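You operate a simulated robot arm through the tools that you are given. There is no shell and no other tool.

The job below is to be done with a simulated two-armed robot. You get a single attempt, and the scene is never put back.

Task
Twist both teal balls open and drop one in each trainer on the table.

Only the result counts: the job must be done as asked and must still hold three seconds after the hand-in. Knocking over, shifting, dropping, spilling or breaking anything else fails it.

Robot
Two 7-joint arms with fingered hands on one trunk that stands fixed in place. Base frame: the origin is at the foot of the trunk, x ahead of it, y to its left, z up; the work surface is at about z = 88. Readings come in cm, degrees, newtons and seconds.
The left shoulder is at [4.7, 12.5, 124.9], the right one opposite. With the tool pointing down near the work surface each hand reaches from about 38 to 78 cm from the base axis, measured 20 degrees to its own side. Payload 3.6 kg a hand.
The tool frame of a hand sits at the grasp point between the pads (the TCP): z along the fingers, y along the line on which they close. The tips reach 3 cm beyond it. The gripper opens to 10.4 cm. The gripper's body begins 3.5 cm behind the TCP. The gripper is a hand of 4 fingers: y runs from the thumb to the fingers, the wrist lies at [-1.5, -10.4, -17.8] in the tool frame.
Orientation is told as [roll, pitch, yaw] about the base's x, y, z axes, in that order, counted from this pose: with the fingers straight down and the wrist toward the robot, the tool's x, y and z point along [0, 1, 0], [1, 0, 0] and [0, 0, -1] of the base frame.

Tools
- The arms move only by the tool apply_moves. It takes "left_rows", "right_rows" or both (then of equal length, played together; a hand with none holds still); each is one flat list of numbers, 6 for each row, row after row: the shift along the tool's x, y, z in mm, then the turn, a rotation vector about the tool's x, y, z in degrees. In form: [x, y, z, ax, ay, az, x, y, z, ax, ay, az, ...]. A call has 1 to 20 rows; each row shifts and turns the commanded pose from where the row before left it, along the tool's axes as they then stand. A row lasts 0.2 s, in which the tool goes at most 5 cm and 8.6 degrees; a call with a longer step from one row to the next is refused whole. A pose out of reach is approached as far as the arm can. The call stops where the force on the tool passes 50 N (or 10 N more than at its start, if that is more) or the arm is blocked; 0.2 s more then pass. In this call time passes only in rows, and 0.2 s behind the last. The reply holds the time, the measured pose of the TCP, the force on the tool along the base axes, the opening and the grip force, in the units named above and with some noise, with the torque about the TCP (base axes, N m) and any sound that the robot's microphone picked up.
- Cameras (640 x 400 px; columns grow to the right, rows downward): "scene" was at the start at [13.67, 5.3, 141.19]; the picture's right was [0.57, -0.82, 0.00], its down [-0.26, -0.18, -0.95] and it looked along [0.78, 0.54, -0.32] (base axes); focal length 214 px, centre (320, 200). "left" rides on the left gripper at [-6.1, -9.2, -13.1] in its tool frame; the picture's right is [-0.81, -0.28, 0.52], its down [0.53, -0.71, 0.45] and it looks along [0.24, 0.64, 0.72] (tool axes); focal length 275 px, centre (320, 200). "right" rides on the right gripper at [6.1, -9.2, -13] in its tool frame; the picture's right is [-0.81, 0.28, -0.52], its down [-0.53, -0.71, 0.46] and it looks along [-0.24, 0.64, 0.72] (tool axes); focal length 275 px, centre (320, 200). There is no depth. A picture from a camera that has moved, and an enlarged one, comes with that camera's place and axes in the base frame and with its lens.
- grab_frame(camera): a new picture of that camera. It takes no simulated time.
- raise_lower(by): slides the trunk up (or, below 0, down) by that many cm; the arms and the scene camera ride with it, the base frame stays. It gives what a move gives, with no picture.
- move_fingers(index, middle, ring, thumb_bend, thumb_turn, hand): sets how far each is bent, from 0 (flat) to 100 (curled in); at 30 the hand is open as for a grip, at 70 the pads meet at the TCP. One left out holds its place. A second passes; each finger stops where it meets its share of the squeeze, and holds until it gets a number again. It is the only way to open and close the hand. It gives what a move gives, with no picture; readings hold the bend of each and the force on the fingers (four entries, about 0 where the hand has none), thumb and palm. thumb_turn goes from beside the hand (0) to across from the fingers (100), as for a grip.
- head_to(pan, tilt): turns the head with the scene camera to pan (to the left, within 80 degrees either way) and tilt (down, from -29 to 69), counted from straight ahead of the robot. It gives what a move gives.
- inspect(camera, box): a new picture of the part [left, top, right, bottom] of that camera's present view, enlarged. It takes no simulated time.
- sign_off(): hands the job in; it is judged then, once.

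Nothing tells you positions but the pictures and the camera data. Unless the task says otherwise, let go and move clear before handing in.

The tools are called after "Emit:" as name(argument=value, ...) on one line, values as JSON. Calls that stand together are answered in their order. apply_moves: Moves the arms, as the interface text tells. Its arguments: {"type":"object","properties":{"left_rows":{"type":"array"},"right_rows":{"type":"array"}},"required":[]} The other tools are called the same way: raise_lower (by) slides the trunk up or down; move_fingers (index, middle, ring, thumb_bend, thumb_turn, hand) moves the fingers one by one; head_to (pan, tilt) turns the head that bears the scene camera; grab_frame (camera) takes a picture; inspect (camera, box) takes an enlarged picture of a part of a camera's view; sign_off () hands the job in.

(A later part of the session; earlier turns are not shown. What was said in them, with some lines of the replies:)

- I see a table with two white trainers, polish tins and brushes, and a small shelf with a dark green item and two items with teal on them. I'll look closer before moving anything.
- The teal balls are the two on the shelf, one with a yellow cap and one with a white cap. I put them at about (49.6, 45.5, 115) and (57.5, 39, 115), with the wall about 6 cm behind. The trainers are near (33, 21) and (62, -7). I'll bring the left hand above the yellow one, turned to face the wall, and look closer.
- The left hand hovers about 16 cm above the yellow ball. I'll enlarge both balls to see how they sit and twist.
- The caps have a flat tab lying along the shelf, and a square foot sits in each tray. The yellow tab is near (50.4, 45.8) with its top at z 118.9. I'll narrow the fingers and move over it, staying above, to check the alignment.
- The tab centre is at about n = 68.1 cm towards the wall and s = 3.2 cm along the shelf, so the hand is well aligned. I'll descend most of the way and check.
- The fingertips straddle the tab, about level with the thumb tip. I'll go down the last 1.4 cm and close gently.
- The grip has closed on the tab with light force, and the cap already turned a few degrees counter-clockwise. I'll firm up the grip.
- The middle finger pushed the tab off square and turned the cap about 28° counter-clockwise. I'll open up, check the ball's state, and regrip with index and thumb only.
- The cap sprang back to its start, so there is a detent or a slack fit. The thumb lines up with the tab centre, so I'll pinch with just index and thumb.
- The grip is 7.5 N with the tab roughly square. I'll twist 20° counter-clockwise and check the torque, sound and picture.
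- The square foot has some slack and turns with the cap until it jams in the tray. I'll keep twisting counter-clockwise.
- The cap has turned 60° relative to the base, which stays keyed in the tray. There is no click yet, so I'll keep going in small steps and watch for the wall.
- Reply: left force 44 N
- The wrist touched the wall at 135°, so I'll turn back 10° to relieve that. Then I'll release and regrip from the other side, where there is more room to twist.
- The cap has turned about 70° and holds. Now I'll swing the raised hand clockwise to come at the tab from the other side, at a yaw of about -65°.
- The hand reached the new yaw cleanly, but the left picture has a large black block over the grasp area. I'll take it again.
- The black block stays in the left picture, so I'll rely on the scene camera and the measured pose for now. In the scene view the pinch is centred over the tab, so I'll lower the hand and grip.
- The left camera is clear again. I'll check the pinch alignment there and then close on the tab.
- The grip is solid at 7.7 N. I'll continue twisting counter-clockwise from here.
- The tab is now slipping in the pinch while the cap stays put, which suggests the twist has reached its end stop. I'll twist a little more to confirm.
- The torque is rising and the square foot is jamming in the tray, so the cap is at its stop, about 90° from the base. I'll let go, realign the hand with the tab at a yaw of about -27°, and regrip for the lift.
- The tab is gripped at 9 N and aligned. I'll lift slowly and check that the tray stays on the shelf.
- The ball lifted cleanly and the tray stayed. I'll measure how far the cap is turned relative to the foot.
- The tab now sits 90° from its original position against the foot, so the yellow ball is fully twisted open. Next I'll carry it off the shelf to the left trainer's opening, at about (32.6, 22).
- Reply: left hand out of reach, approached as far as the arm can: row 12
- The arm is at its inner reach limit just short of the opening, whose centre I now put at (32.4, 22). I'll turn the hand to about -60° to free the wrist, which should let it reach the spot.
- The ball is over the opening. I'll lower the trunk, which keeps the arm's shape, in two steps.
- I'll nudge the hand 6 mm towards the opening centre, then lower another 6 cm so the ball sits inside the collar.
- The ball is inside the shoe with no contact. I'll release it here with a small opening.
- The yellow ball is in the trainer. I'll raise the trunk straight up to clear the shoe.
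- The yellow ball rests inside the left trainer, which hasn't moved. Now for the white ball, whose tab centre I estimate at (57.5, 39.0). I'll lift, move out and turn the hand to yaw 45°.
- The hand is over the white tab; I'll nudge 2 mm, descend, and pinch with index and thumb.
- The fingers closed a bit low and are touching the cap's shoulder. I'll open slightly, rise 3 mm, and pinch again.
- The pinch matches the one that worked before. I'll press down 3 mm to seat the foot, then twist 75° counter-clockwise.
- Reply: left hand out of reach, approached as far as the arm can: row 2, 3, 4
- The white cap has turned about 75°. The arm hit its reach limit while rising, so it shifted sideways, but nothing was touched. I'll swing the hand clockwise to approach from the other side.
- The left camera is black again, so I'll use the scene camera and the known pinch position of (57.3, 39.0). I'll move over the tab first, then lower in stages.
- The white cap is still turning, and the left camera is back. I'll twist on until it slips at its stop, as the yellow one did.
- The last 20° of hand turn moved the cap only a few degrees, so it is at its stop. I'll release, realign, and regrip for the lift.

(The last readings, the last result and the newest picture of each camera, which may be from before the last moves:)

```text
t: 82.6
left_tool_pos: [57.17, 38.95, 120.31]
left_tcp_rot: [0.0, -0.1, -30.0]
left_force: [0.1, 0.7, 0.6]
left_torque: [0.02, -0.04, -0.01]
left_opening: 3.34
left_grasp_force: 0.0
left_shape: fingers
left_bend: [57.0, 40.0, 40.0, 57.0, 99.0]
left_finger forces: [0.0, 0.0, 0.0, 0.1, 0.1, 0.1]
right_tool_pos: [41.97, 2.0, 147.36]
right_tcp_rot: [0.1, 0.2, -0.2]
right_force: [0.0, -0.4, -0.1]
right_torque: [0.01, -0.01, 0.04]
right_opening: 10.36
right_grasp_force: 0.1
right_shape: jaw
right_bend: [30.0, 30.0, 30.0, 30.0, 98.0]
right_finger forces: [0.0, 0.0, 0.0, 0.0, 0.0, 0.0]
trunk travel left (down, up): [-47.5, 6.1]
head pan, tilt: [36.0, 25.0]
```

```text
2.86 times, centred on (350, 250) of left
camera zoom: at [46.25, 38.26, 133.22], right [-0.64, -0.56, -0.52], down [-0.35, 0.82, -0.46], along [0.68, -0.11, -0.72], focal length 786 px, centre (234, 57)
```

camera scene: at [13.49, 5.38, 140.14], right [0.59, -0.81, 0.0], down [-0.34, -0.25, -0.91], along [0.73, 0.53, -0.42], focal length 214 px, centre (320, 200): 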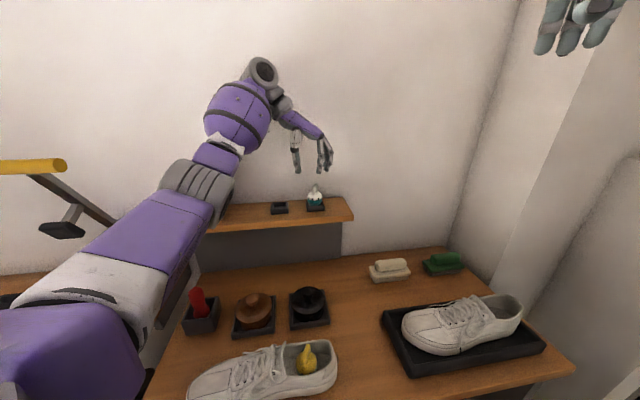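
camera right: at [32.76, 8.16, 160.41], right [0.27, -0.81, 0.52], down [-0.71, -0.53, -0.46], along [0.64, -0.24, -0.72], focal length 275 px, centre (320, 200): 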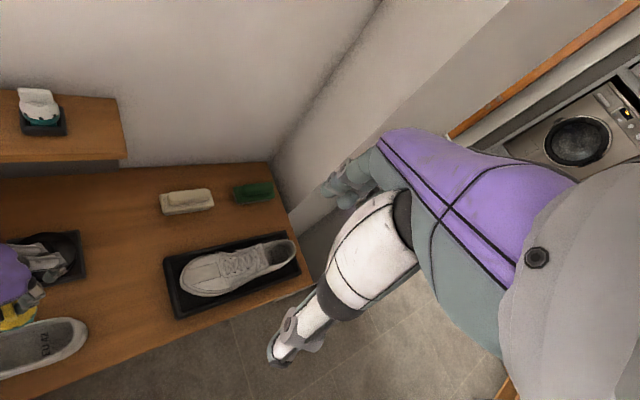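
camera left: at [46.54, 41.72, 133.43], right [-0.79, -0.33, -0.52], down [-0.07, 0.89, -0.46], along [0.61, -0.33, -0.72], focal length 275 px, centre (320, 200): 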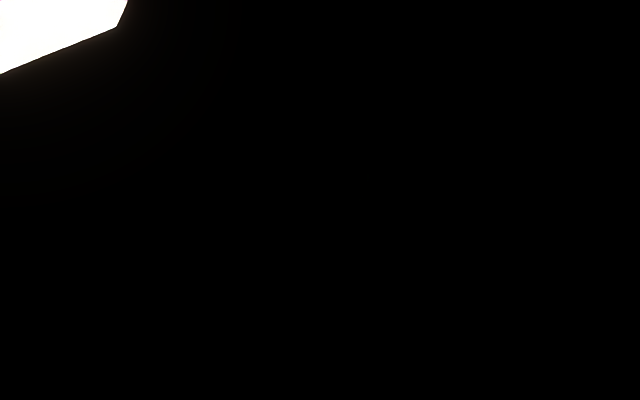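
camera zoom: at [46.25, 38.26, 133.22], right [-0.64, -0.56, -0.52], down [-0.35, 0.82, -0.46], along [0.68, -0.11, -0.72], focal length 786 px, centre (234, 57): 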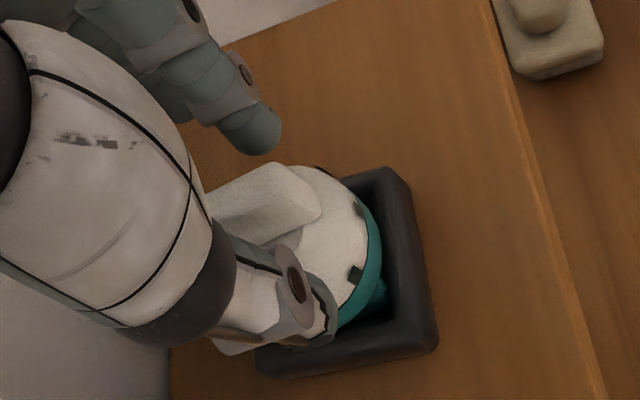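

Emit:
move_fingers(hand="left", index=69, thumb_bend=69)

Emit:
move_fingers(hand="left", index=80, thumb_bend=78)

Emit:
inspect(camera="scene", box=[290, 170, 350, 220])

Emit:
apply_moves(left_rows=[0, 0, -5, 0, 0, 0, 0, 0, -10, 0, 0, 0, 0, 0, -15, 0, 0, 0, 0, 0, -15, 0, 0, 0])

Emit:
inspect(camera="scene", box=[290, 150, 350, 220])

Emit:
inspect(camera="left", box=[280, 180, 420, 320])

```text
t: 83.6
left_tool_pos: [57.22, 38.94, 120.27]
left_tcp_rot: [0.0, -0.1, -29.9]
left_force: [-0.4, -0.2, 0.4]
left_torque: [-0.01, -0.01, 0.01]
left_opening: 0.73
left_grasp_force: 0.9
left_shape: fingers
left_bend: [68.0, 40.0, 40.0, 68.0, 100.0]
left_finger forces: [0.9, 0.1, 0.0, 0.1, 0.9, 0.1]
right_tool_pos: [42.08, 2.04, 147.28]
right_tcp_rot: [0.3, 0.1, -0.1]
right_force: [-0.8, 0.3, 0.5]
right_torque: [-0.03, -0.01, 0.01]
right_opening: 10.35
right_grasp_force: 0.0
right_shape: jaw
right_bend: [30.0, 30.0, 30.0, 30.0, 98.0]
right_finger forces: [0.0, 0.0, 0.0, 0.0, 0.0, 0.0]
trunk travel left (down, up): [-47.5, 6.1]
head pan, tilt: [36.0, 25.0]
```

```text
t: 84.6
left_tool_pos: [57.31, 39.02, 120.29]
left_tcp_rot: [0.1, -0.2, -29.9]
left_force: [-0.2, 0.4, 0.5]
left_torque: [0.0, -0.02, 0.0]
left_opening: 0.38
left_grasp_force: 9.2
left_shape: fingers
left_bend: [71.0, 40.0, 40.0, 72.0, 100.0]
left_finger forces: [8.9, 0.0, 0.0, 0.0, 8.8, 0.1]
right_tool_pos: [42.07, 1.95, 147.34]
right_tcp_rot: [0.2, 0.1, 0.0]
right_force: [0.5, -1.1, -0.1]
right_torque: [-0.01, 0.03, 0.0]
right_opening: 10.39
right_grasp_force: 0.0
right_shape: jaw
right_bend: [30.0, 30.0, 30.0, 30.0, 98.0]
right_finger forces: [0.0, 0.0, 0.0, 0.0, 0.1, 0.0]
trunk travel left (down, up): [-47.5, 6.1]
head pan, tilt: [36.0, 25.0]
```

```text
8.00 times, centred on (320, 195) of scene
camera zoom: at [13.47, 5.4, 140.14], right [0.59, -0.81, 0.0], down [-0.34, -0.25, -0.91], along [0.73, 0.53, -0.42], focal length 1716 px, centre (320, 240)
```

zoom: 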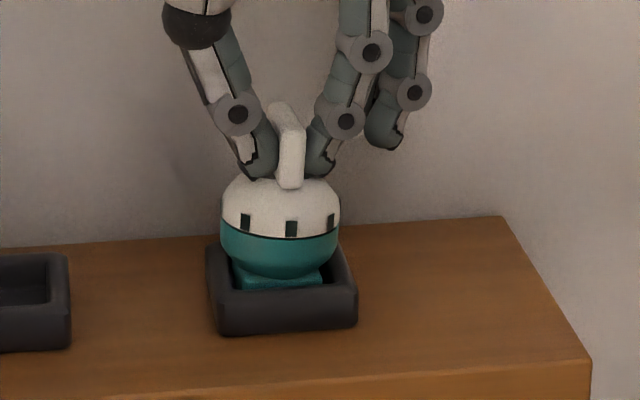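

```text
t: 85.6
left_tool_pos: [57.07, 38.77, 125.01]
left_tcp_rot: [0.1, -0.1, -30.0]
left_force: [0.7, -0.1, -0.7]
left_torque: [-0.03, 0.0, 0.0]
left_opening: 0.36
left_grasp_force: 9.4
left_shape: fingers
left_bend: [71.0, 40.0, 40.0, 72.0, 100.0]
left_finger forces: [8.8, 0.0, 0.0, 0.0, 8.7, 0.0]
right_tool_pos: [42.02, 2.15, 147.45]
right_tcp_rot: [0.1, 0.0, -0.1]
right_force: [-0.4, -0.7, -0.3]
right_torque: [0.03, -0.01, 0.02]
right_opening: 10.35
right_grasp_force: 0.1
right_shape: jaw
right_bend: [30.0, 30.0, 30.0, 30.0, 98.0]
right_finger forces: [0.0, 0.0, 0.1, 0.0, 0.0, 0.0]
trunk travel left (down, up): [-47.5, 6.1]
head pan, tilt: [36.0, 25.0]
```

```text
5.71 times, centred on (320, 185) of scene
camera zoom: at [13.46, 5.38, 140.14], right [0.59, -0.81, 0.0], down [-0.34, -0.25, -0.91], along [0.73, 0.53, -0.42], focal length 1226 px, centre (320, 286)
```

zoom: 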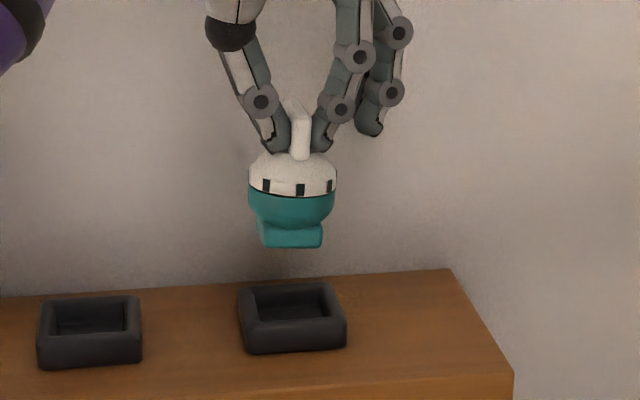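

```text
2.86 times, centred on (350, 250) of left
camera zoom: at [46.14, 38.06, 137.79], right [-0.64, -0.57, -0.52], down [-0.35, 0.82, -0.46], along [0.68, -0.11, -0.72], focal length 786 px, centre (234, 57)
```

zoom: 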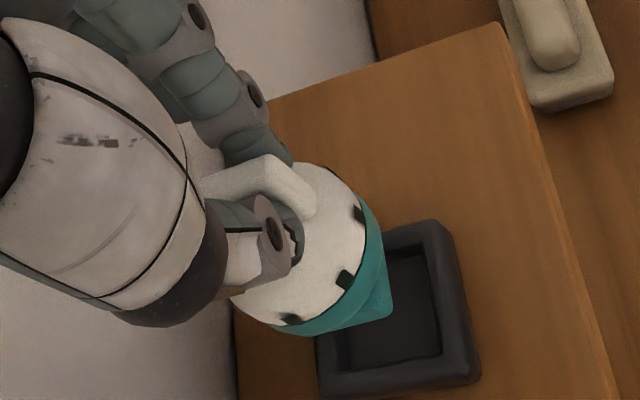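

The white ball is lifted and the tray stayed. I'll check the cap-to-foot angle.

Emit:
inspect(camera="scene", box=[300, 160, 340, 195])

Emit:
inspect(camera="left", box=[330, 230, 380, 300])

```text
11.43 times, centred on (320, 178) of scene
camera zoom: at [13.46, 5.38, 140.14], right [0.59, -0.81, 0.0], down [-0.34, -0.25, -0.91], along [0.73, 0.53, -0.42], focal length 2451 px, centre (320, 457)
```

zoom: 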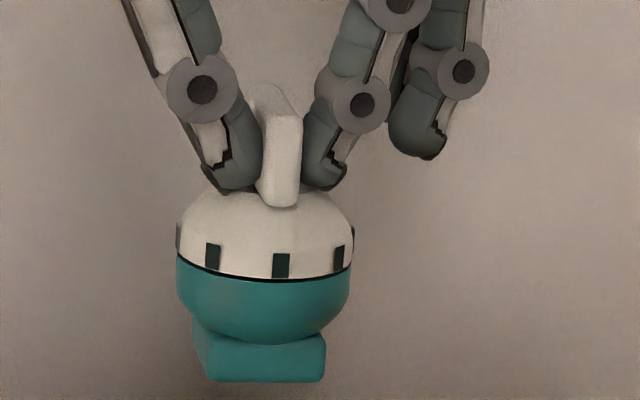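

```text
5.71 times, centred on (355, 265) of left
camera zoom: at [46.14, 38.06, 137.79], right [-0.64, -0.57, -0.52], down [-0.35, 0.82, -0.46], along [0.68, -0.11, -0.72], focal length 1573 px, centre (120, -171)
```

zoom: 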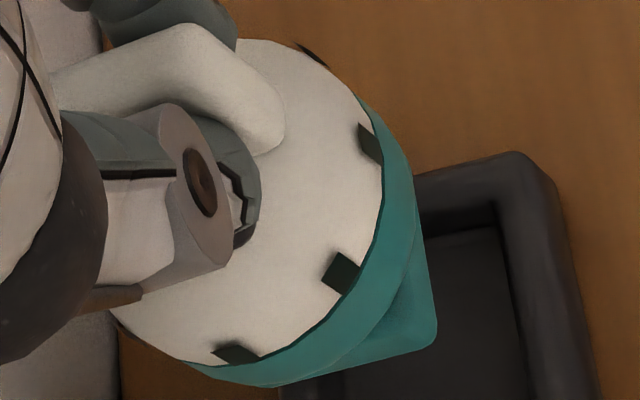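

Both balls now show the same 90° open position. Before carrying the white one over to the far trainer, near (65.5, -8.4), I'll move the idle right arm out of the way.

Emit:
apply_moves(right_rows=[-36, 0, 0, 0, 0, 0, -36, 0, 0, 0, 0, 0, -36, 0, 0, 0, 0, 0, -36, 0, 0, 0, 0, 0, -36, 0, 0, 0, 0, 0, -36, 0, 0, 0, 0, 0, -36, 0, 0, 0, 0, 0])

Emit:
head_to(pan=5, tilt=35)

Emit:
grab_frame(camera="scene")

Emit:
grab_frame(camera="right")

```text
t: 87.2
left_tool_pos: [57.06, 38.73, 124.99]
left_tcp_rot: [-0.1, -0.1, -30.0]
left_force: [0.2, -0.3, -0.4]
left_torque: [-0.02, -0.01, 0.01]
left_opening: 0.39
left_grasp_force: 8.7
left_shape: fingers
left_bend: [71.0, 40.0, 40.0, 72.0, 100.0]
left_finger forces: [8.9, 0.0, 0.0, 0.0, 8.8, 0.0]
right_tool_pos: [41.67, -23.22, 147.12]
right_tcp_rot: [0.1, -0.1, 0.0]
right_force: [0.2, 0.6, 0.1]
right_torque: [0.05, 0.03, 0.0]
right_opening: 10.39
right_grasp_force: 0.0
right_shape: jaw
right_bend: [30.0, 30.0, 30.0, 30.0, 98.0]
right_finger forces: [0.0, 0.0, 0.0, 0.0, 0.1, 0.0]
trunk travel left (down, up): [-47.5, 6.1]
head pan, tilt: [36.0, 25.0]
```

```text
t: 88.2
left_tool_pos: [57.34, 38.8, 124.86]
left_tcp_rot: [-0.1, -0.1, -30.0]
left_force: [-0.4, -0.1, -0.4]
left_torque: [0.0, -0.01, -0.02]
left_opening: 0.39
left_grasp_force: 9.1
left_shape: fingers
left_bend: [71.0, 40.0, 40.0, 72.0, 100.0]
left_finger forces: [8.8, 0.0, 0.0, 0.1, 8.8, 0.1]
right_tool_pos: [41.71, -23.01, 146.98]
right_tcp_rot: [0.1, 0.1, -0.1]
right_force: [0.0, 0.0, -0.5]
right_torque: [0.0, 0.01, 0.02]
right_opening: 10.38
right_grasp_force: 0.1
right_shape: jaw
right_bend: [30.0, 30.0, 30.0, 30.0, 98.0]
right_finger forces: [0.0, 0.0, 0.1, 0.0, 0.0, 0.1]
trunk travel left (down, up): [-47.5, 6.1]
head pan, tilt: [5.0, 35.0]
```

```text
taken
camera scene: at [14.79, 0.75, 138.56], right [0.09, -1.0, 0.0], down [-0.57, -0.05, -0.82], along [0.82, 0.07, -0.57], focal length 214 px, centre (320, 200)
```

scene: 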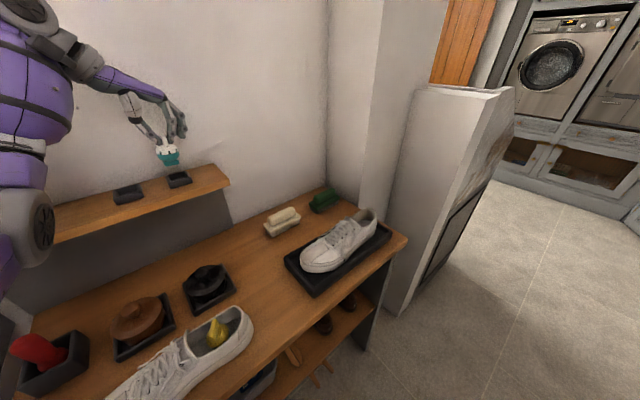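

```text
taken
camera right: at [32.51, -16.81, 160.13], right [0.27, -0.81, 0.52], down [-0.71, -0.53, -0.46], along [0.64, -0.24, -0.73], focal length 275 px, centre (320, 200)
```

right: 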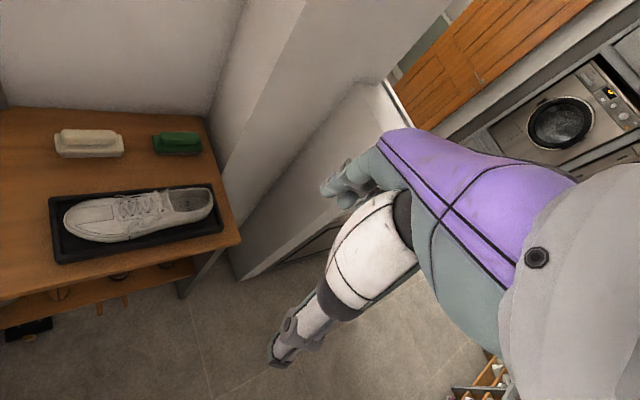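

Emit:
inspect(camera="scene", box=[290, 195, 410, 290])

Emit:
inspect(camera="right", box=[50, 160, 240, 270])

```text
4.21 times, centred on (350, 242) of scene
camera zoom: at [14.79, 0.75, 138.56], right [0.09, -1.0, 0.0], down [-0.57, -0.05, -0.82], along [0.82, 0.07, -0.57], focal length 903 px, centre (194, 21)
```

zoom: 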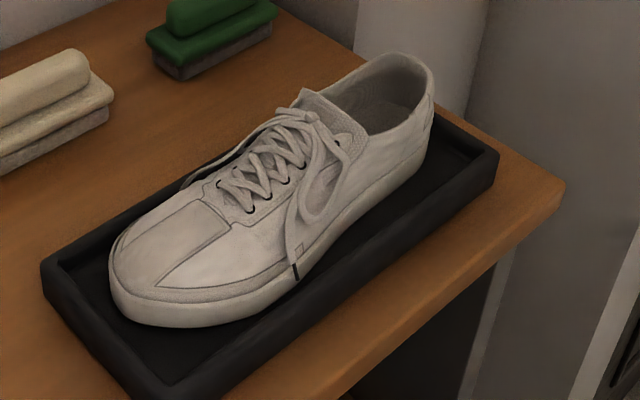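

```text
3.37 times, centred on (145, 215) of right
camera zoom: at [32.51, -16.81, 160.13], right [0.27, -0.81, 0.52], down [-0.71, -0.53, -0.46], along [0.64, -0.24, -0.73], focal length 927 px, centre (910, 150)
```

zoom: 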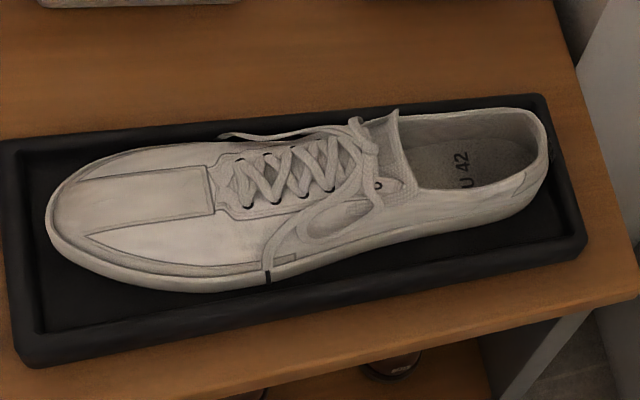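

The far trainer's rim centre triangulates to about (64.3, -8.0, 99). I'll carry the white ball across at height, stopping a little short to look.

Emit:
apply_moves(left_rows=[-26.4, 21.1, -8, 0, 0, 0, -26.4, 21.1, -4, 0, 0, 0, -26.4, 21.1, 0, 0, 0, 0, -26.4, 21.1, 0, 0, 0, 0, -26.4, 21.1, 0, 0, 0, 0, -26.4, 21.1, 0, 0, 0, 0, -26.4, 21.1, 0, 0, 0, 0, -26.4, 21.1, 0, 0, 0, 0, -26.4, 21.1, 0, 0, 0, 0, -26.4, 21.1, 0, 0, 0, 0, -26.4, 21.1, 0, 0, 0, 0, -26.4, 21.1, 0, 0, 0, 0])

Emit:
grab_frame(camera="scene")

Emit:
grab_frame(camera="left")

Emit:
grab_frame(camera="right")

```text
t: 90.8
left_tool_pos: [63.54, -0.99, 125.92]
left_tcp_rot: [0.0, -0.1, -30.0]
left_force: [0.1, -0.4, -0.4]
left_torque: [-0.01, 0.03, -0.03]
left_opening: 0.35
left_grasp_force: 8.8
left_shape: fingers
left_bend: [71.0, 40.0, 40.0, 72.0, 100.0]
left_finger forces: [8.8, 0.0, 0.0, 0.0, 8.8, 0.1]
right_tool_pos: [41.68, -22.93, 147.06]
right_tcp_rot: [0.2, 0.1, 0.0]
right_force: [-0.2, -0.5, -0.1]
right_torque: [-0.02, -0.04, 0.0]
right_opening: 10.39
right_grasp_force: 0.1
right_shape: jaw
right_bend: [30.0, 30.0, 30.0, 30.0, 98.0]
right_finger forces: [0.0, 0.0, 0.1, 0.1, 0.0, 0.0]
trunk travel left (down, up): [-47.5, 6.1]
head pan, tilt: [5.0, 35.0]
```

```text
taken
camera scene: at [14.78, 0.65, 138.56], right [0.09, -1.0, 0.0], down [-0.57, -0.05, -0.82], along [0.82, 0.07, -0.57], focal length 214 px, centre (320, 200)
```

scene: 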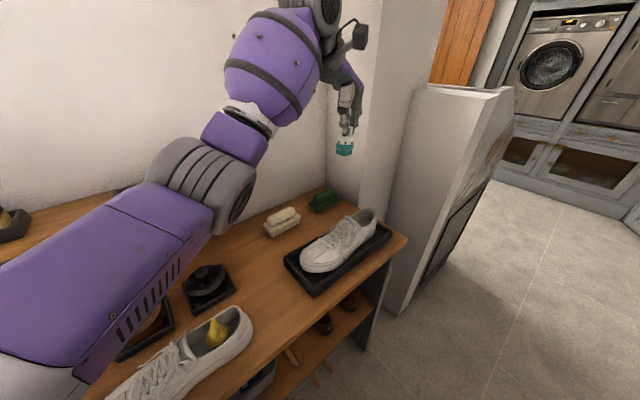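

```text
taken
camera left: at [52.5, -1.74, 138.89], right [-0.64, -0.57, -0.52], down [-0.35, 0.82, -0.46], along [0.68, -0.11, -0.72], focal length 275 px, centre (320, 200)
```

left: 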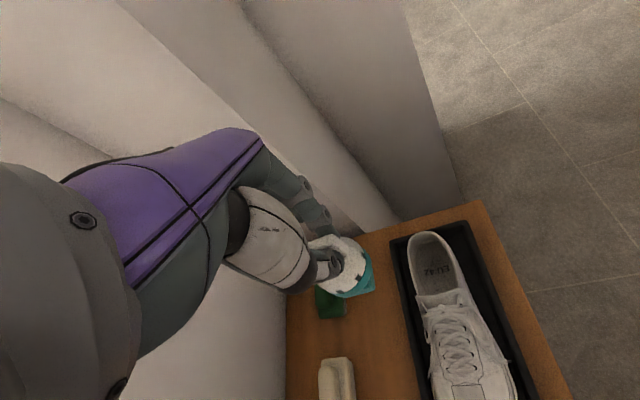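

```text
taken
camera right: at [32.51, -16.94, 160.12], right [0.27, -0.81, 0.52], down [-0.71, -0.53, -0.46], along [0.64, -0.24, -0.73], focal length 275 px, centre (320, 200)
```

right: 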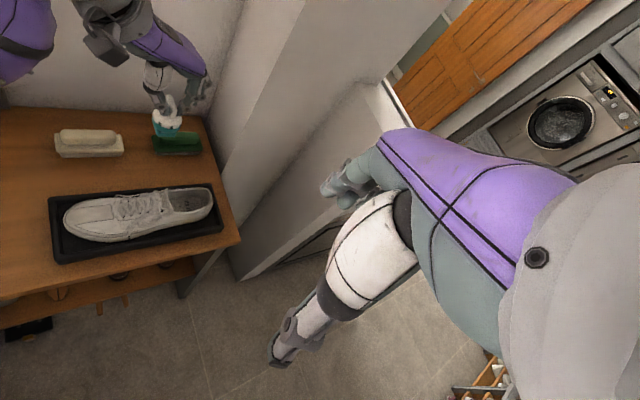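

The trainer's opening checks out at about (64.5, -7.9). The elbow is above the left trainer, so I'll lower with the arm rather than the trunk, in steps, watching the elbow.

Emit:
apply_moves(left_rows=[-18.3, 14.3, 0, 0, 0, 0, -18.3, 14.3, 0, 0, 0, 0, -18.3, 14.3, 0, 0, 0, 0, 0, 0, 20, 0, 0, 0, 0, 0, 20, 0, 0, 0, 0, 0, 20, 0, 0, 0, 0, 0, 20, 0, 0, 0])

Emit:
grab_frame(camera="scene")

Emit:
grab_frame(camera="left")

Emit:
grab_frame(camera="right")

```text
t: 92.4
left_tool_pos: [64.41, -8.17, 118.1]
left_tcp_rot: [0.0, -0.1, -29.9]
left_force: [-0.3, 0.1, -1.0]
left_torque: [0.01, 0.0, 0.0]
left_opening: 0.39
left_grasp_force: 8.3
left_shape: fingers
left_bend: [71.0, 40.0, 40.0, 72.0, 100.0]
left_finger forces: [8.8, 0.0, 0.0, 0.0, 8.7, 0.0]
right_tool_pos: [41.74, -23.06, 146.98]
right_tcp_rot: [0.1, 0.1, -0.2]
right_force: [-0.1, -0.5, -0.6]
right_torque: [-0.01, 0.02, 0.01]
right_opening: 10.37
right_grasp_force: 0.1
right_shape: jaw
right_bend: [30.0, 30.0, 30.0, 30.0, 98.0]
right_finger forces: [0.0, 0.1, 0.1, 0.0, 0.0, 0.0]
trunk travel left (down, up): [-47.5, 6.1]
head pan, tilt: [5.0, 35.0]
```

```text
taken
camera scene: at [14.82, 0.75, 138.56], right [0.09, -1.0, 0.0], down [-0.57, -0.05, -0.82], along [0.82, 0.07, -0.57], focal length 214 px, centre (320, 200)
```

scene: 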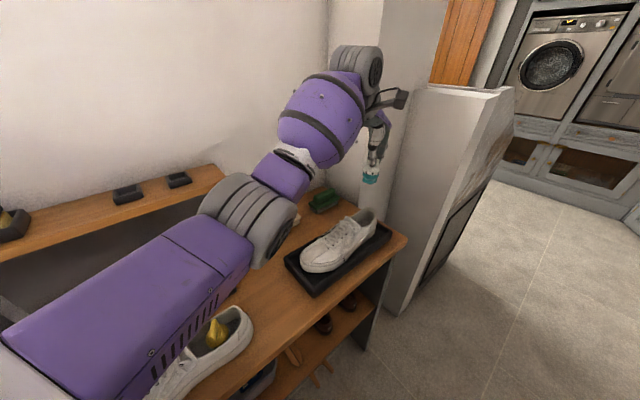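

```text
taken
camera left: at [53.42, -8.79, 131.04], right [-0.64, -0.57, -0.52], down [-0.35, 0.82, -0.46], along [0.68, -0.11, -0.72], focal length 275 px, centre (320, 200)
```

left: 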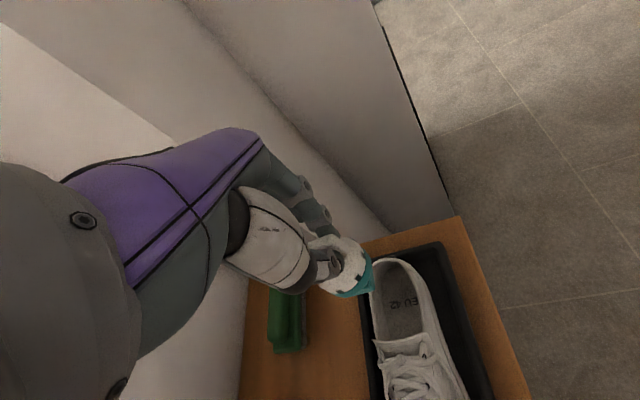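

```text
taken
camera right: at [32.56, -16.82, 160.12], right [0.27, -0.81, 0.52], down [-0.71, -0.53, -0.46], along [0.64, -0.24, -0.73], focal length 275 px, centre (320, 200)
```

right: 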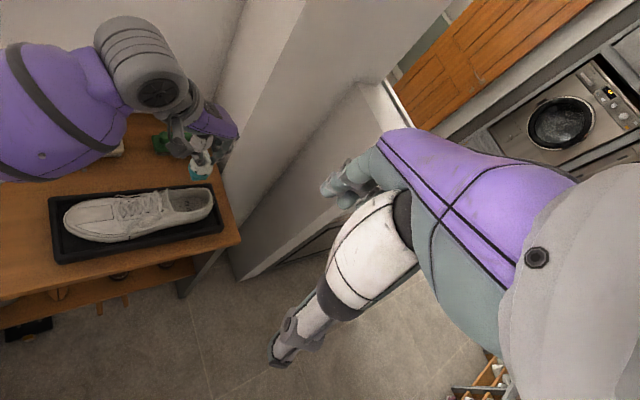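

The ball is over the opening and the elbow is still well above the left trainer. I'll lower another 8 cm.

Emit:
apply_moves(left_rows=[0, 0, 20, 0, 0, 0, 0, 0, 20, 0, 0, 0, 0, 0, 20, 0, 0, 0, 0, 0, 20, 0, 0, 0])

Emit:
grab_frame(camera="scene")

Emit:
inspect(camera="left", box=[270, 200, 470, 380])

Emit:
inspect(camera="right", box=[0, 80, 260, 280])

```text
t: 93.4
left_tool_pos: [64.3, -8.18, 109.98]
left_tcp_rot: [0.0, -0.1, -29.9]
left_force: [-0.9, 0.0, -0.2]
left_torque: [0.01, 0.0, 0.01]
left_opening: 0.37
left_grasp_force: 8.7
left_shape: fingers
left_bend: [71.0, 40.0, 40.0, 72.0, 100.0]
left_finger forces: [8.8, 0.1, 0.0, 0.0, 8.8, 0.1]
right_tool_pos: [41.71, -23.08, 147.03]
right_tcp_rot: [0.0, 0.2, -0.1]
right_force: [-0.2, -0.5, 0.7]
right_torque: [0.01, 0.01, -0.02]
right_opening: 10.39
right_grasp_force: 0.1
right_shape: jaw
right_bend: [30.0, 30.0, 30.0, 30.0, 98.0]
right_finger forces: [0.0, 0.0, 0.0, 0.0, 0.0, 0.0]
trunk travel left (down, up): [-47.5, 6.1]
head pan, tilt: [5.0, 35.0]
```

```text
taken
camera scene: at [14.81, 0.74, 138.56], right [0.09, -1.0, 0.0], down [-0.57, -0.05, -0.82], along [0.82, 0.07, -0.57], focal length 214 px, centre (320, 200)
```

scene: 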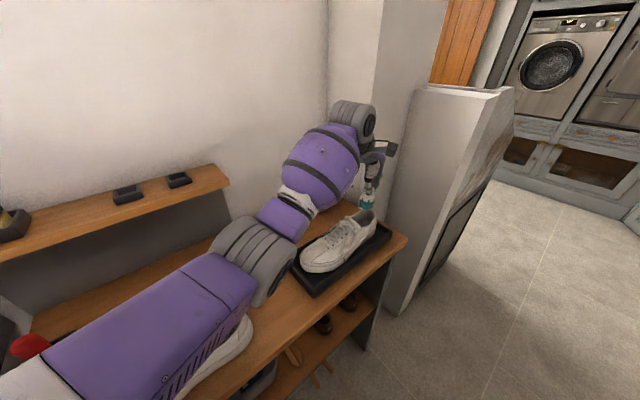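

```text
2.22 times, centred on (370, 290) of left
camera zoom: at [53.31, -8.88, 122.93], right [-0.64, -0.57, -0.52], down [-0.35, 0.82, -0.46], along [0.68, -0.11, -0.72], focal length 612 px, centre (209, 0)
```

zoom: 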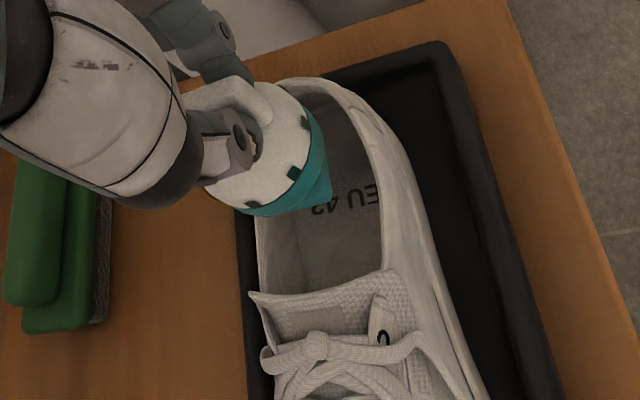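

```text
2.00 times, centred on (130, 180) of right
camera zoom: at [32.54, -16.83, 160.12], right [0.27, -0.81, 0.52], down [-0.71, -0.53, -0.46], along [0.64, -0.24, -0.73], focal length 551 px, centre (700, 240)
```

zoom: 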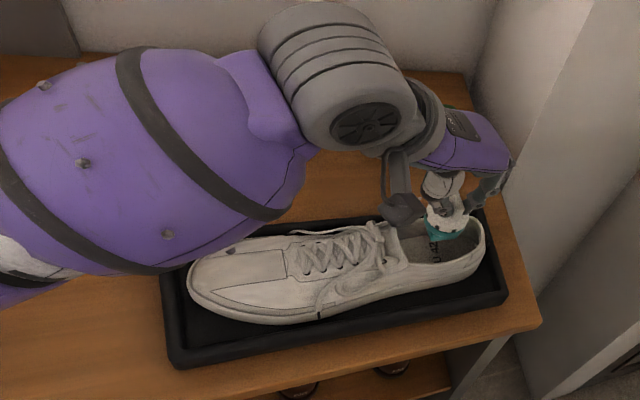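

The alignment is good to within a few millimetres. I'll shift 4 mm and lower 3 cm, then check the elbow's clearance before the last bit.

Emit:
apply_moves(left_rows=[4, 0, 0, 0, 0, 0, 0, 0, 15, 0, 0, 0, 0, 0, 15, 0, 0, 0])

Emit:
grab_frame(camera="scene")

Emit:
inspect(camera="left", box=[270, 200, 470, 380])

Emit:
inspect(camera="right", box=[120, 150, 260, 250])

```text
t: 94.2
left_tool_pos: [64.58, -7.74, 107.02]
left_tcp_rot: [-0.1, -0.1, -29.9]
left_force: [-0.2, -0.3, 0.2]
left_torque: [0.02, 0.01, 0.0]
left_opening: 0.34
left_grasp_force: 8.5
left_shape: fingers
left_bend: [71.0, 40.0, 40.0, 72.0, 100.0]
left_finger forces: [8.8, 0.1, 0.0, 0.0, 8.6, 0.2]
right_tool_pos: [41.79, -23.06, 147.1]
right_tcp_rot: [0.1, 0.1, 0.0]
right_force: [-0.5, -0.5, -0.1]
right_torque: [0.01, 0.0, 0.02]
right_opening: 10.37
right_grasp_force: 0.1
right_shape: jaw
right_bend: [30.0, 30.0, 30.0, 30.0, 98.0]
right_finger forces: [0.0, 0.1, 0.0, 0.1, 0.0, 0.0]
trunk travel left (down, up): [-47.5, 6.1]
head pan, tilt: [5.0, 35.0]
```

```text
taken
camera scene: at [14.8, 0.75, 138.56], right [0.09, -1.0, 0.0], down [-0.57, -0.05, -0.82], along [0.82, 0.07, -0.57], focal length 214 px, centre (320, 200)
```

scene: 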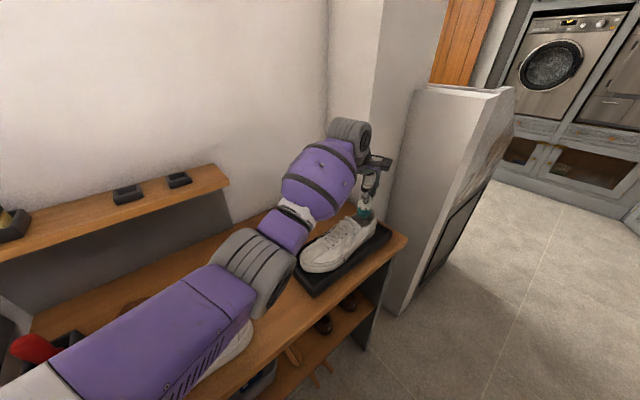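

```text
2.22 times, centred on (370, 290) of left
camera zoom: at [53.53, -8.49, 119.95], right [-0.64, -0.57, -0.52], down [-0.35, 0.82, -0.46], along [0.68, -0.11, -0.72], focal length 612 px, centre (209, 0)
```

zoom: 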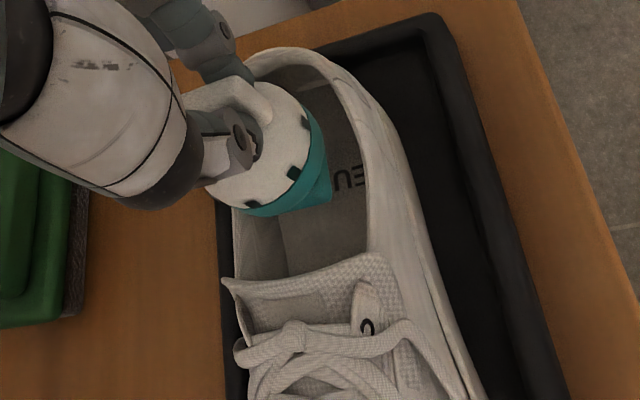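

```text
4.00 times, centred on (190, 200) of right
camera zoom: at [32.53, -16.82, 160.13], right [0.27, -0.81, 0.52], down [-0.71, -0.53, -0.46], along [0.64, -0.24, -0.73], focal length 1101 px, centre (840, 200)
```

zoom: 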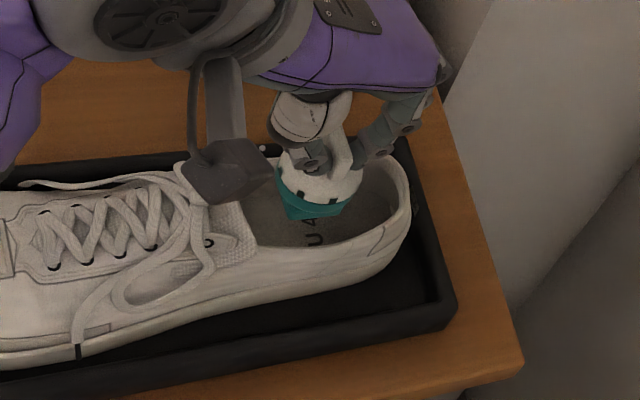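

Emit:
apply_moves(left_rows=[0, 0, 11, 0, 0, 0, 0, 0, 11, 0, 0, 0, 0, 0, 11, 0, 0, 0])

Emit:
inspect(camera="scene", box=[200, 100, 420, 300])

Emit:
inspect(camera="left", box=[270, 200, 470, 380])

Emit:
inspect(camera="right", box=[120, 150, 260, 250])

```text
t: 95.0
left_tool_pos: [64.58, -7.53, 103.77]
left_tcp_rot: [0.0, -0.1, -29.9]
left_force: [-0.4, 0.7, -0.5]
left_torque: [0.01, 0.03, 0.02]
left_opening: 0.38
left_grasp_force: 8.9
left_shape: fingers
left_bend: [72.0, 40.0, 40.0, 72.0, 100.0]
left_finger forces: [8.8, 0.0, 0.1, 0.0, 8.9, 0.0]
right_tool_pos: [41.72, -22.97, 147.11]
right_tcp_rot: [0.1, 0.1, -0.1]
right_force: [1.2, -0.1, 0.9]
right_torque: [-0.02, 0.0, -0.01]
right_opening: 10.37
right_grasp_force: 0.1
right_shape: jaw
right_bend: [30.0, 30.0, 30.0, 30.0, 98.0]
right_finger forces: [0.1, 0.1, 0.1, 0.0, 0.1, 0.1]
trunk travel left (down, up): [-47.5, 6.1]
head pan, tilt: [5.0, 35.0]
```

```text
2.00 times, centred on (310, 200) of scene
camera zoom: at [14.81, 0.75, 138.56], right [0.09, -1.0, 0.0], down [-0.57, -0.05, -0.82], along [0.82, 0.07, -0.57], focal length 429 px, centre (340, 200)
```

zoom: 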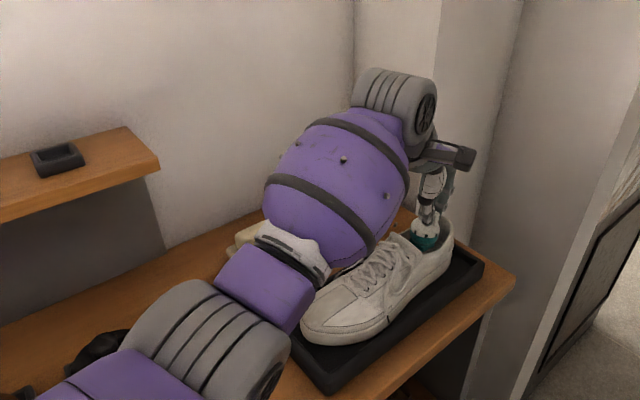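

```text
2.22 times, centred on (370, 290) of left
camera zoom: at [53.54, -8.33, 116.69], right [-0.64, -0.57, -0.52], down [-0.35, 0.82, -0.46], along [0.68, -0.11, -0.72], focal length 612 px, centre (209, 0)
```

zoom: 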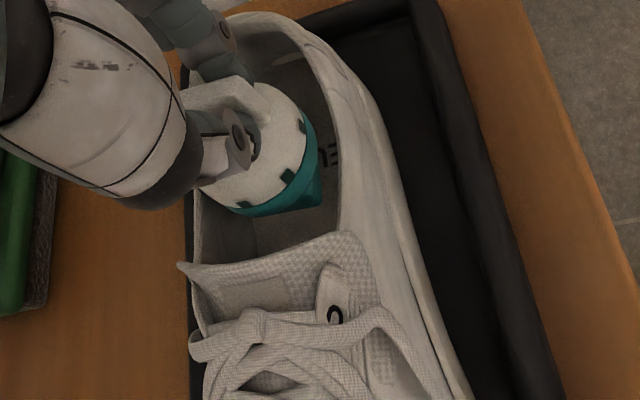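

```text
4.00 times, centred on (190, 200) of right
camera zoom: at [32.54, -16.82, 160.13], right [0.27, -0.81, 0.52], down [-0.71, -0.53, -0.46], along [0.64, -0.24, -0.73], focal length 1101 px, centre (840, 200)
```

zoom: 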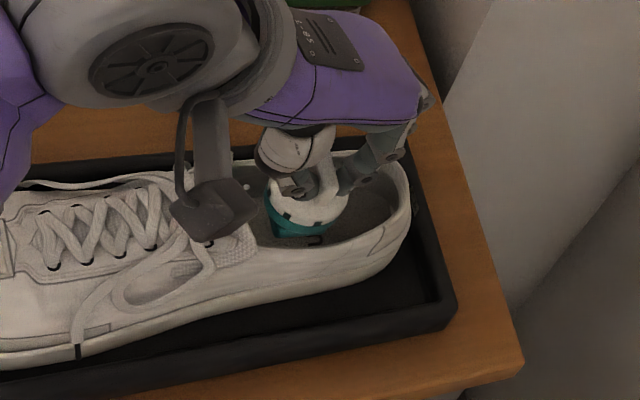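

The white ball hangs inside the collar with no contact force. Releasing it now.

Emit:
move_fingers(hand="left", index=60, thumb_bend=60)

Emit:
inspect(camera="left", box=[270, 200, 470, 380])

Emit:
inspect(camera="right", box=[120, 150, 260, 250])

```text
t: 96.0
left_tool_pos: [64.43, -7.61, 103.78]
left_tcp_rot: [-0.1, 0.0, -29.9]
left_force: [-0.3, 0.2, -0.2]
left_torque: [-0.02, 0.02, 0.02]
left_opening: 2.53
left_grasp_force: 0.0
left_shape: fingers
left_bend: [60.0, 40.0, 40.0, 60.0, 99.0]
left_finger forces: [0.1, 0.0, 0.1, 0.0, 0.0, 0.0]
right_tool_pos: [41.69, -23.05, 147.17]
right_tcp_rot: [0.1, 0.1, -0.2]
right_force: [-0.3, 0.1, 0.2]
right_torque: [0.01, -0.02, 0.01]
right_opening: 10.37
right_grasp_force: 0.0
right_shape: jaw
right_bend: [30.0, 30.0, 30.0, 30.0, 98.0]
right_finger forces: [0.0, 0.1, 0.0, 0.0, 0.0, 0.0]
trunk travel left (down, up): [-47.5, 6.1]
head pan, tilt: [5.0, 35.0]
```

```text
2.22 times, centred on (370, 290) of left
camera zoom: at [53.52, -8.34, 116.72], right [-0.64, -0.57, -0.52], down [-0.35, 0.82, -0.46], along [0.68, -0.11, -0.72], focal length 612 px, centre (209, 0)
```

zoom: 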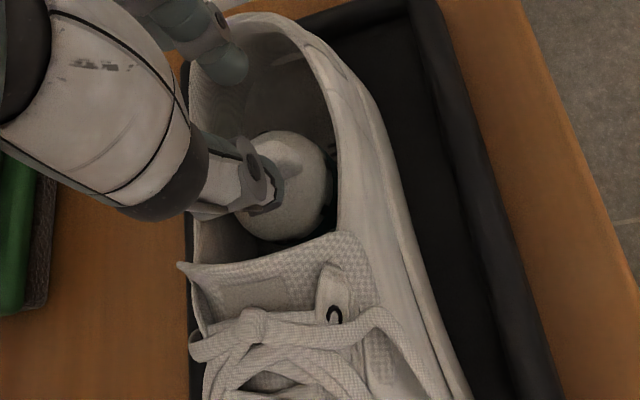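

```text
4.00 times, centred on (190, 200) of right
camera zoom: at [32.51, -16.83, 160.13], right [0.27, -0.81, 0.52], down [-0.71, -0.53, -0.46], along [0.64, -0.24, -0.73], focal length 1101 px, centre (840, 200)
```

zoom: 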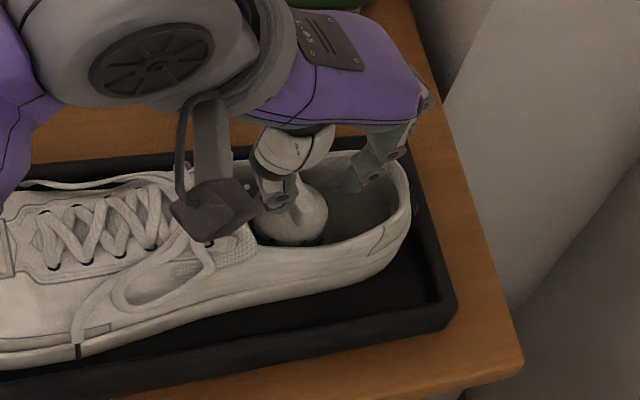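

The white ball dropped into the trainer. I'll lift straight up and away.

Emit:
apply_moves(left_rows=[0, 0, -10, 0, 0, 0, 0, 0, -20, 0, 0, 0, 0, 0, -20, 0, 0, 0, 0, 0, -20, 0, 0, 0, 0, 0, -20, 0, 0, 0, 0, 0, -20, 0, 0, 0, 0, 0, -20, 0, 0, 0, 0, 0, -20, 0, 0, 0, 0, 0, -20, 0, 0, 0, 0, 0, -20, 0, 0, 0, 0, 0, -20, 0, 0, 0])

Emit:
grab_frame(camera="scene")

Emit:
grab_frame(camera="right")

Emit:
inspect(camera="right", box=[50, 160, 240, 270])

```text
t: 98.4
left_tool_pos: [64.66, -7.89, 124.78]
left_tcp_rot: [0.0, -0.1, -30.0]
left_force: [-0.4, 1.1, -0.4]
left_torque: [0.0, -0.02, 0.0]
left_opening: 2.57
left_grasp_force: 0.0
left_shape: fingers
left_bend: [60.0, 40.0, 40.0, 60.0, 99.0]
left_finger forces: [0.0, 0.1, 0.0, 0.1, 0.0, 0.0]
right_tool_pos: [41.66, -23.06, 147.05]
right_tcp_rot: [0.2, 0.0, 0.0]
right_force: [-0.7, 0.3, -1.0]
right_torque: [0.0, 0.01, 0.03]
right_opening: 10.38
right_grasp_force: 0.1
right_shape: jaw
right_bend: [30.0, 30.0, 30.0, 30.0, 98.0]
right_finger forces: [0.1, 0.0, 0.1, 0.0, 0.0, 0.0]
trunk travel left (down, up): [-47.5, 6.1]
head pan, tilt: [5.0, 35.0]
```

```text
taken
camera scene: at [14.76, 0.74, 138.57], right [0.09, -1.0, 0.0], down [-0.57, -0.05, -0.82], along [0.82, 0.07, -0.57], focal length 214 px, centre (320, 200)
```

scene: 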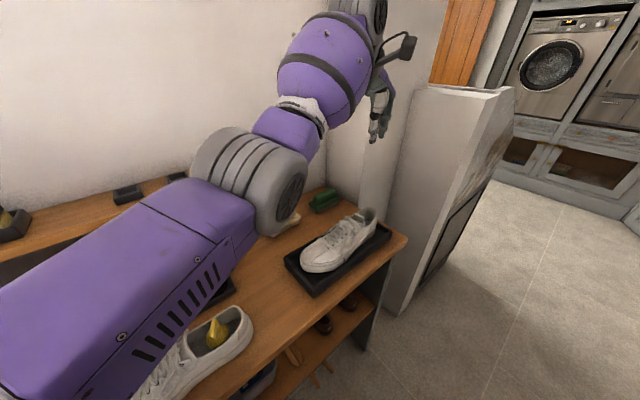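

```text
taken
camera right: at [32.47, -16.83, 160.15], right [0.27, -0.81, 0.52], down [-0.71, -0.53, -0.46], along [0.64, -0.24, -0.73], focal length 275 px, centre (320, 200)
```

right: 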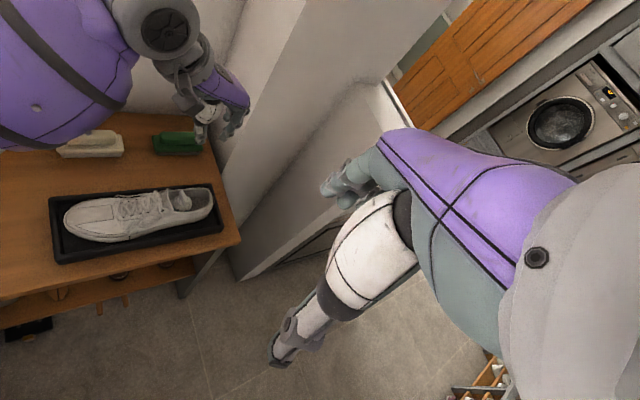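

```text
3.37 times, centred on (145, 215) of right
camera zoom: at [32.47, -16.83, 160.15], right [0.27, -0.81, 0.52], down [-0.71, -0.53, -0.46], along [0.64, -0.24, -0.73], focal length 927 px, centre (910, 150)
```

zoom: 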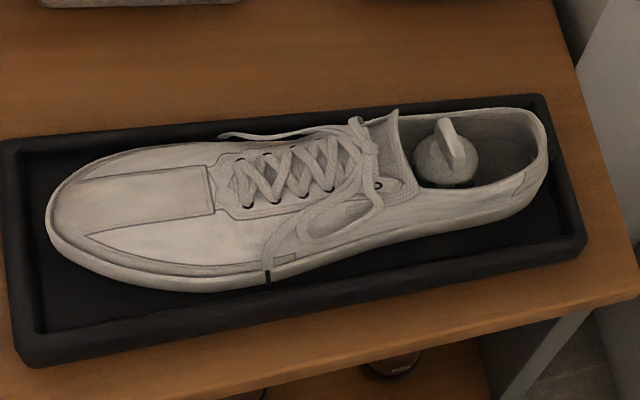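

Both balls are in their trainers. A last look at the other items before handing in.

Emit:
head_to(pan=25, tilt=50)

Emit:
grab_frame(camera="scene")

Emit:
grab_frame(camera="left")

```text
t: 99.2
left_tool_pos: [64.78, -7.72, 124.8]
left_tcp_rot: [0.0, -0.1, -29.9]
left_force: [0.6, -0.8, 0.3]
left_torque: [0.02, 0.01, 0.0]
left_opening: 2.55
left_grasp_force: 0.1
left_shape: fingers
left_bend: [60.0, 40.0, 40.0, 60.0, 99.0]
left_finger forces: [0.0, 0.0, 0.0, 0.0, 0.0, 0.0]
right_tool_pos: [41.64, -22.98, 147.14]
right_tcp_rot: [0.1, 0.2, 0.0]
right_force: [-0.1, 1.0, 0.4]
right_torque: [-0.01, 0.02, 0.03]
right_opening: 10.37
right_grasp_force: 0.0
right_shape: jaw
right_bend: [30.0, 30.0, 30.0, 30.0, 98.0]
right_finger forces: [0.0, 0.0, 0.0, 0.0, 0.0, 0.1]
trunk travel left (down, up): [-47.5, 6.1]
head pan, tilt: [25.0, 50.0]
```

```text
taken
camera scene: at [13.0, 3.22, 136.39], right [0.42, -0.91, 0.0], down [-0.69, -0.32, -0.64], along [0.58, 0.27, -0.77], focal length 214 px, centre (320, 200)
```

scene: 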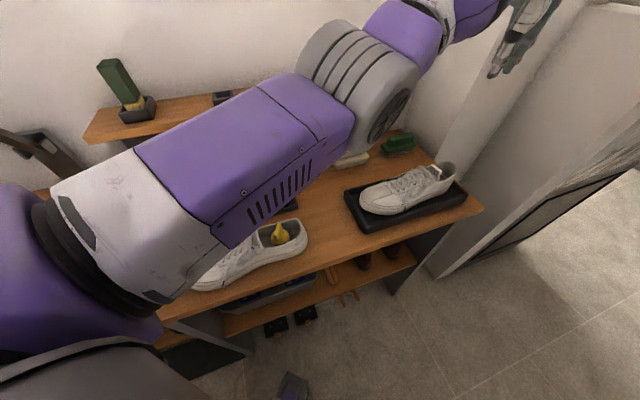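

```text
taken
camera left: at [53.69, -8.43, 137.62], right [-0.64, -0.57, -0.52], down [-0.35, 0.82, -0.46], along [0.68, -0.11, -0.72], focal length 275 px, centre (320, 200)
```

left: 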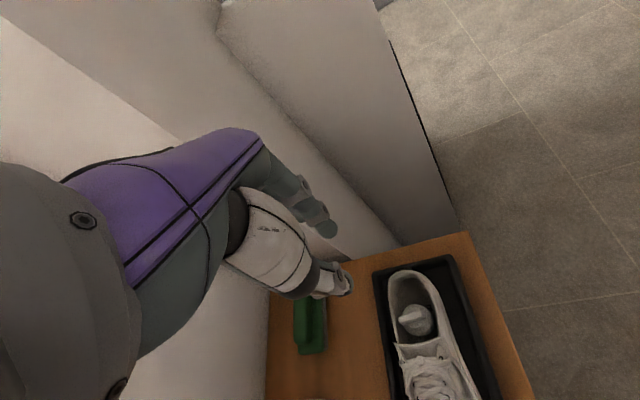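

Everything in view looks right, but the left arm hides the tins. I'll move it back up the way it came to check them.

Emit:
raise_lower(by=5)

Emit:
apply_moves(left_rows=[26.4, -21.1, 0, 0, 0, 0, 26.4, -21.1, 0, 0, 0, 0, 26.4, -21.1, 0, 0, 0, 0, 26.4, -21.1, 0, 0, 0, 0, 26.4, -21.1, 0, 0, 0, 0, 26.4, -21.1, 0, 0, 0, 0, 26.4, -21.1, 0, 0, 0, 0, 26.4, -21.1, 0, 0, 0, 0, 26.4, -21.1, 0, 0, 0, 0, 26.4, -21.1, 0, 0, 0, 0])

Emit:
grab_frame(camera="scene")

Emit:
grab_frame(camera="left")

```text
t: 100.1
left_tool_pos: [63.76, -7.7, 132.18]
left_tcp_rot: [1.3, -2.1, -30.0]
left_force: [0.1, -0.3, -1.0]
left_torque: [-0.06, 0.02, 0.0]
left_opening: 2.59
left_grasp_force: 0.1
left_shape: fingers
left_bend: [60.0, 40.0, 40.0, 60.0, 99.0]
left_finger forces: [0.0, 0.0, 0.0, 0.1, 0.1, 0.1]
right_tool_pos: [42.09, -23.2, 152.25]
right_tcp_rot: [0.1, 0.2, -0.2]
right_force: [0.6, -0.5, -0.8]
right_torque: [-0.02, 0.02, -0.01]
right_opening: 10.34
right_grasp_force: 0.0
right_shape: jaw
right_bend: [30.0, 30.0, 30.0, 30.0, 98.0]
right_finger forces: [0.1, 0.0, 0.0, 0.0, 0.0, 0.1]
trunk travel left (down, up): [-52.5, 1.1]
head pan, tilt: [25.0, 50.0]
```

```text
t: 102.3
left_tool_pos: [65.13, 24.87, 134.57]
left_tcp_rot: [1.2, -2.2, -30.0]
left_force: [-0.1, -0.3, 0.3]
left_torque: [-0.03, -0.02, 0.0]
left_opening: 2.55
left_grasp_force: 0.1
left_shape: fingers
left_bend: [60.0, 40.0, 40.0, 60.0, 99.0]
left_finger forces: [0.1, 0.0, 0.0, 0.0, 0.1, 0.0]
left hand out of reach, approached as far as the arm can: row 1, 2, 3, 4, 5, 6, 7, 9
right_tool_pos: [41.98, -23.24, 152.28]
right_tcp_rot: [0.1, 0.0, -0.1]
right_force: [-0.4, 1.2, -1.0]
right_torque: [-0.04, -0.01, 0.03]
right_opening: 10.36
right_grasp_force: 0.1
right_shape: jaw
right_bend: [30.0, 30.0, 30.0, 30.0, 98.0]
right_finger forces: [0.1, 0.0, 0.1, 0.0, 0.1, 0.0]
trunk travel left (down, up): [-52.5, 1.1]
head pan, tilt: [25.0, 50.0]
```

```text
taken
camera scene: at [8.39, 3.32, 141.94], right [0.42, -0.91, 0.0], down [-0.69, -0.32, -0.64], along [0.58, 0.27, -0.77], focal length 214 px, centre (320, 200)
```

scene: 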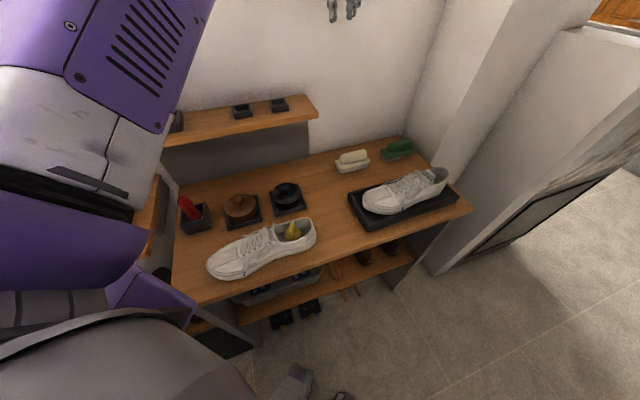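

```text
taken
camera left: at [53.55, 24.21, 146.99], right [-0.62, -0.57, -0.54], down [-0.33, 0.82, -0.47], along [0.71, -0.11, -0.69], focal length 275 px, centre (320, 200)
```

left: 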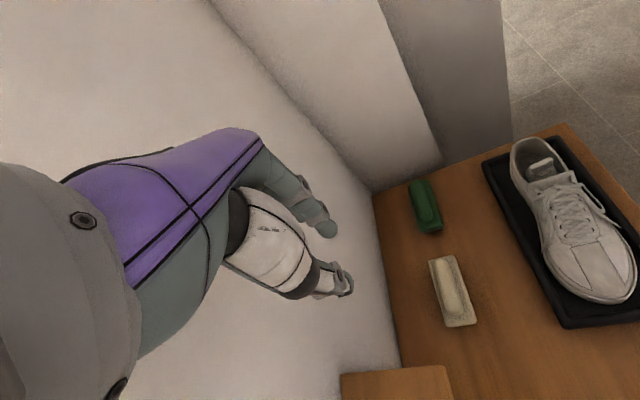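

Both balls are twisted open, with the yellow-capped one in the left trainer and the white-capped one in the right. The tins, brushes and trays all look undisturbed, and both hands are clear, so I'm handing in.

Emit:
sign_off()

```text
The job is handed in.
```

Both teal balls are twisted open, one in each trainer: the yellow-capped one in the left trainer and the white-capped one in the right. I've handed the job in.

- **Twist:** I turned each cap counter-clockwise until it met a stop. In the pictures the caps then sat about 90° round from where they started. The microphone picked up no click, so I'm taking that stop as fully open.
- **Wall contact:** While I was twisting the yellow ball, the left hand pressed against the wall with about 40 N. The ball tipped slightly in its tray, then settled back once I eased off.
- **Left camera:** It was partly or fully blacked out at two points. I used the scene camera and the reported hand positions until it cleared.
- **Other items:** In the last pictures, both trainers, the tins, the brushes and the empty ball trays looked in place. The dark green item on the shelf was hidden by the arm in that view, but looked in place in the view just before. Both hands were clear.
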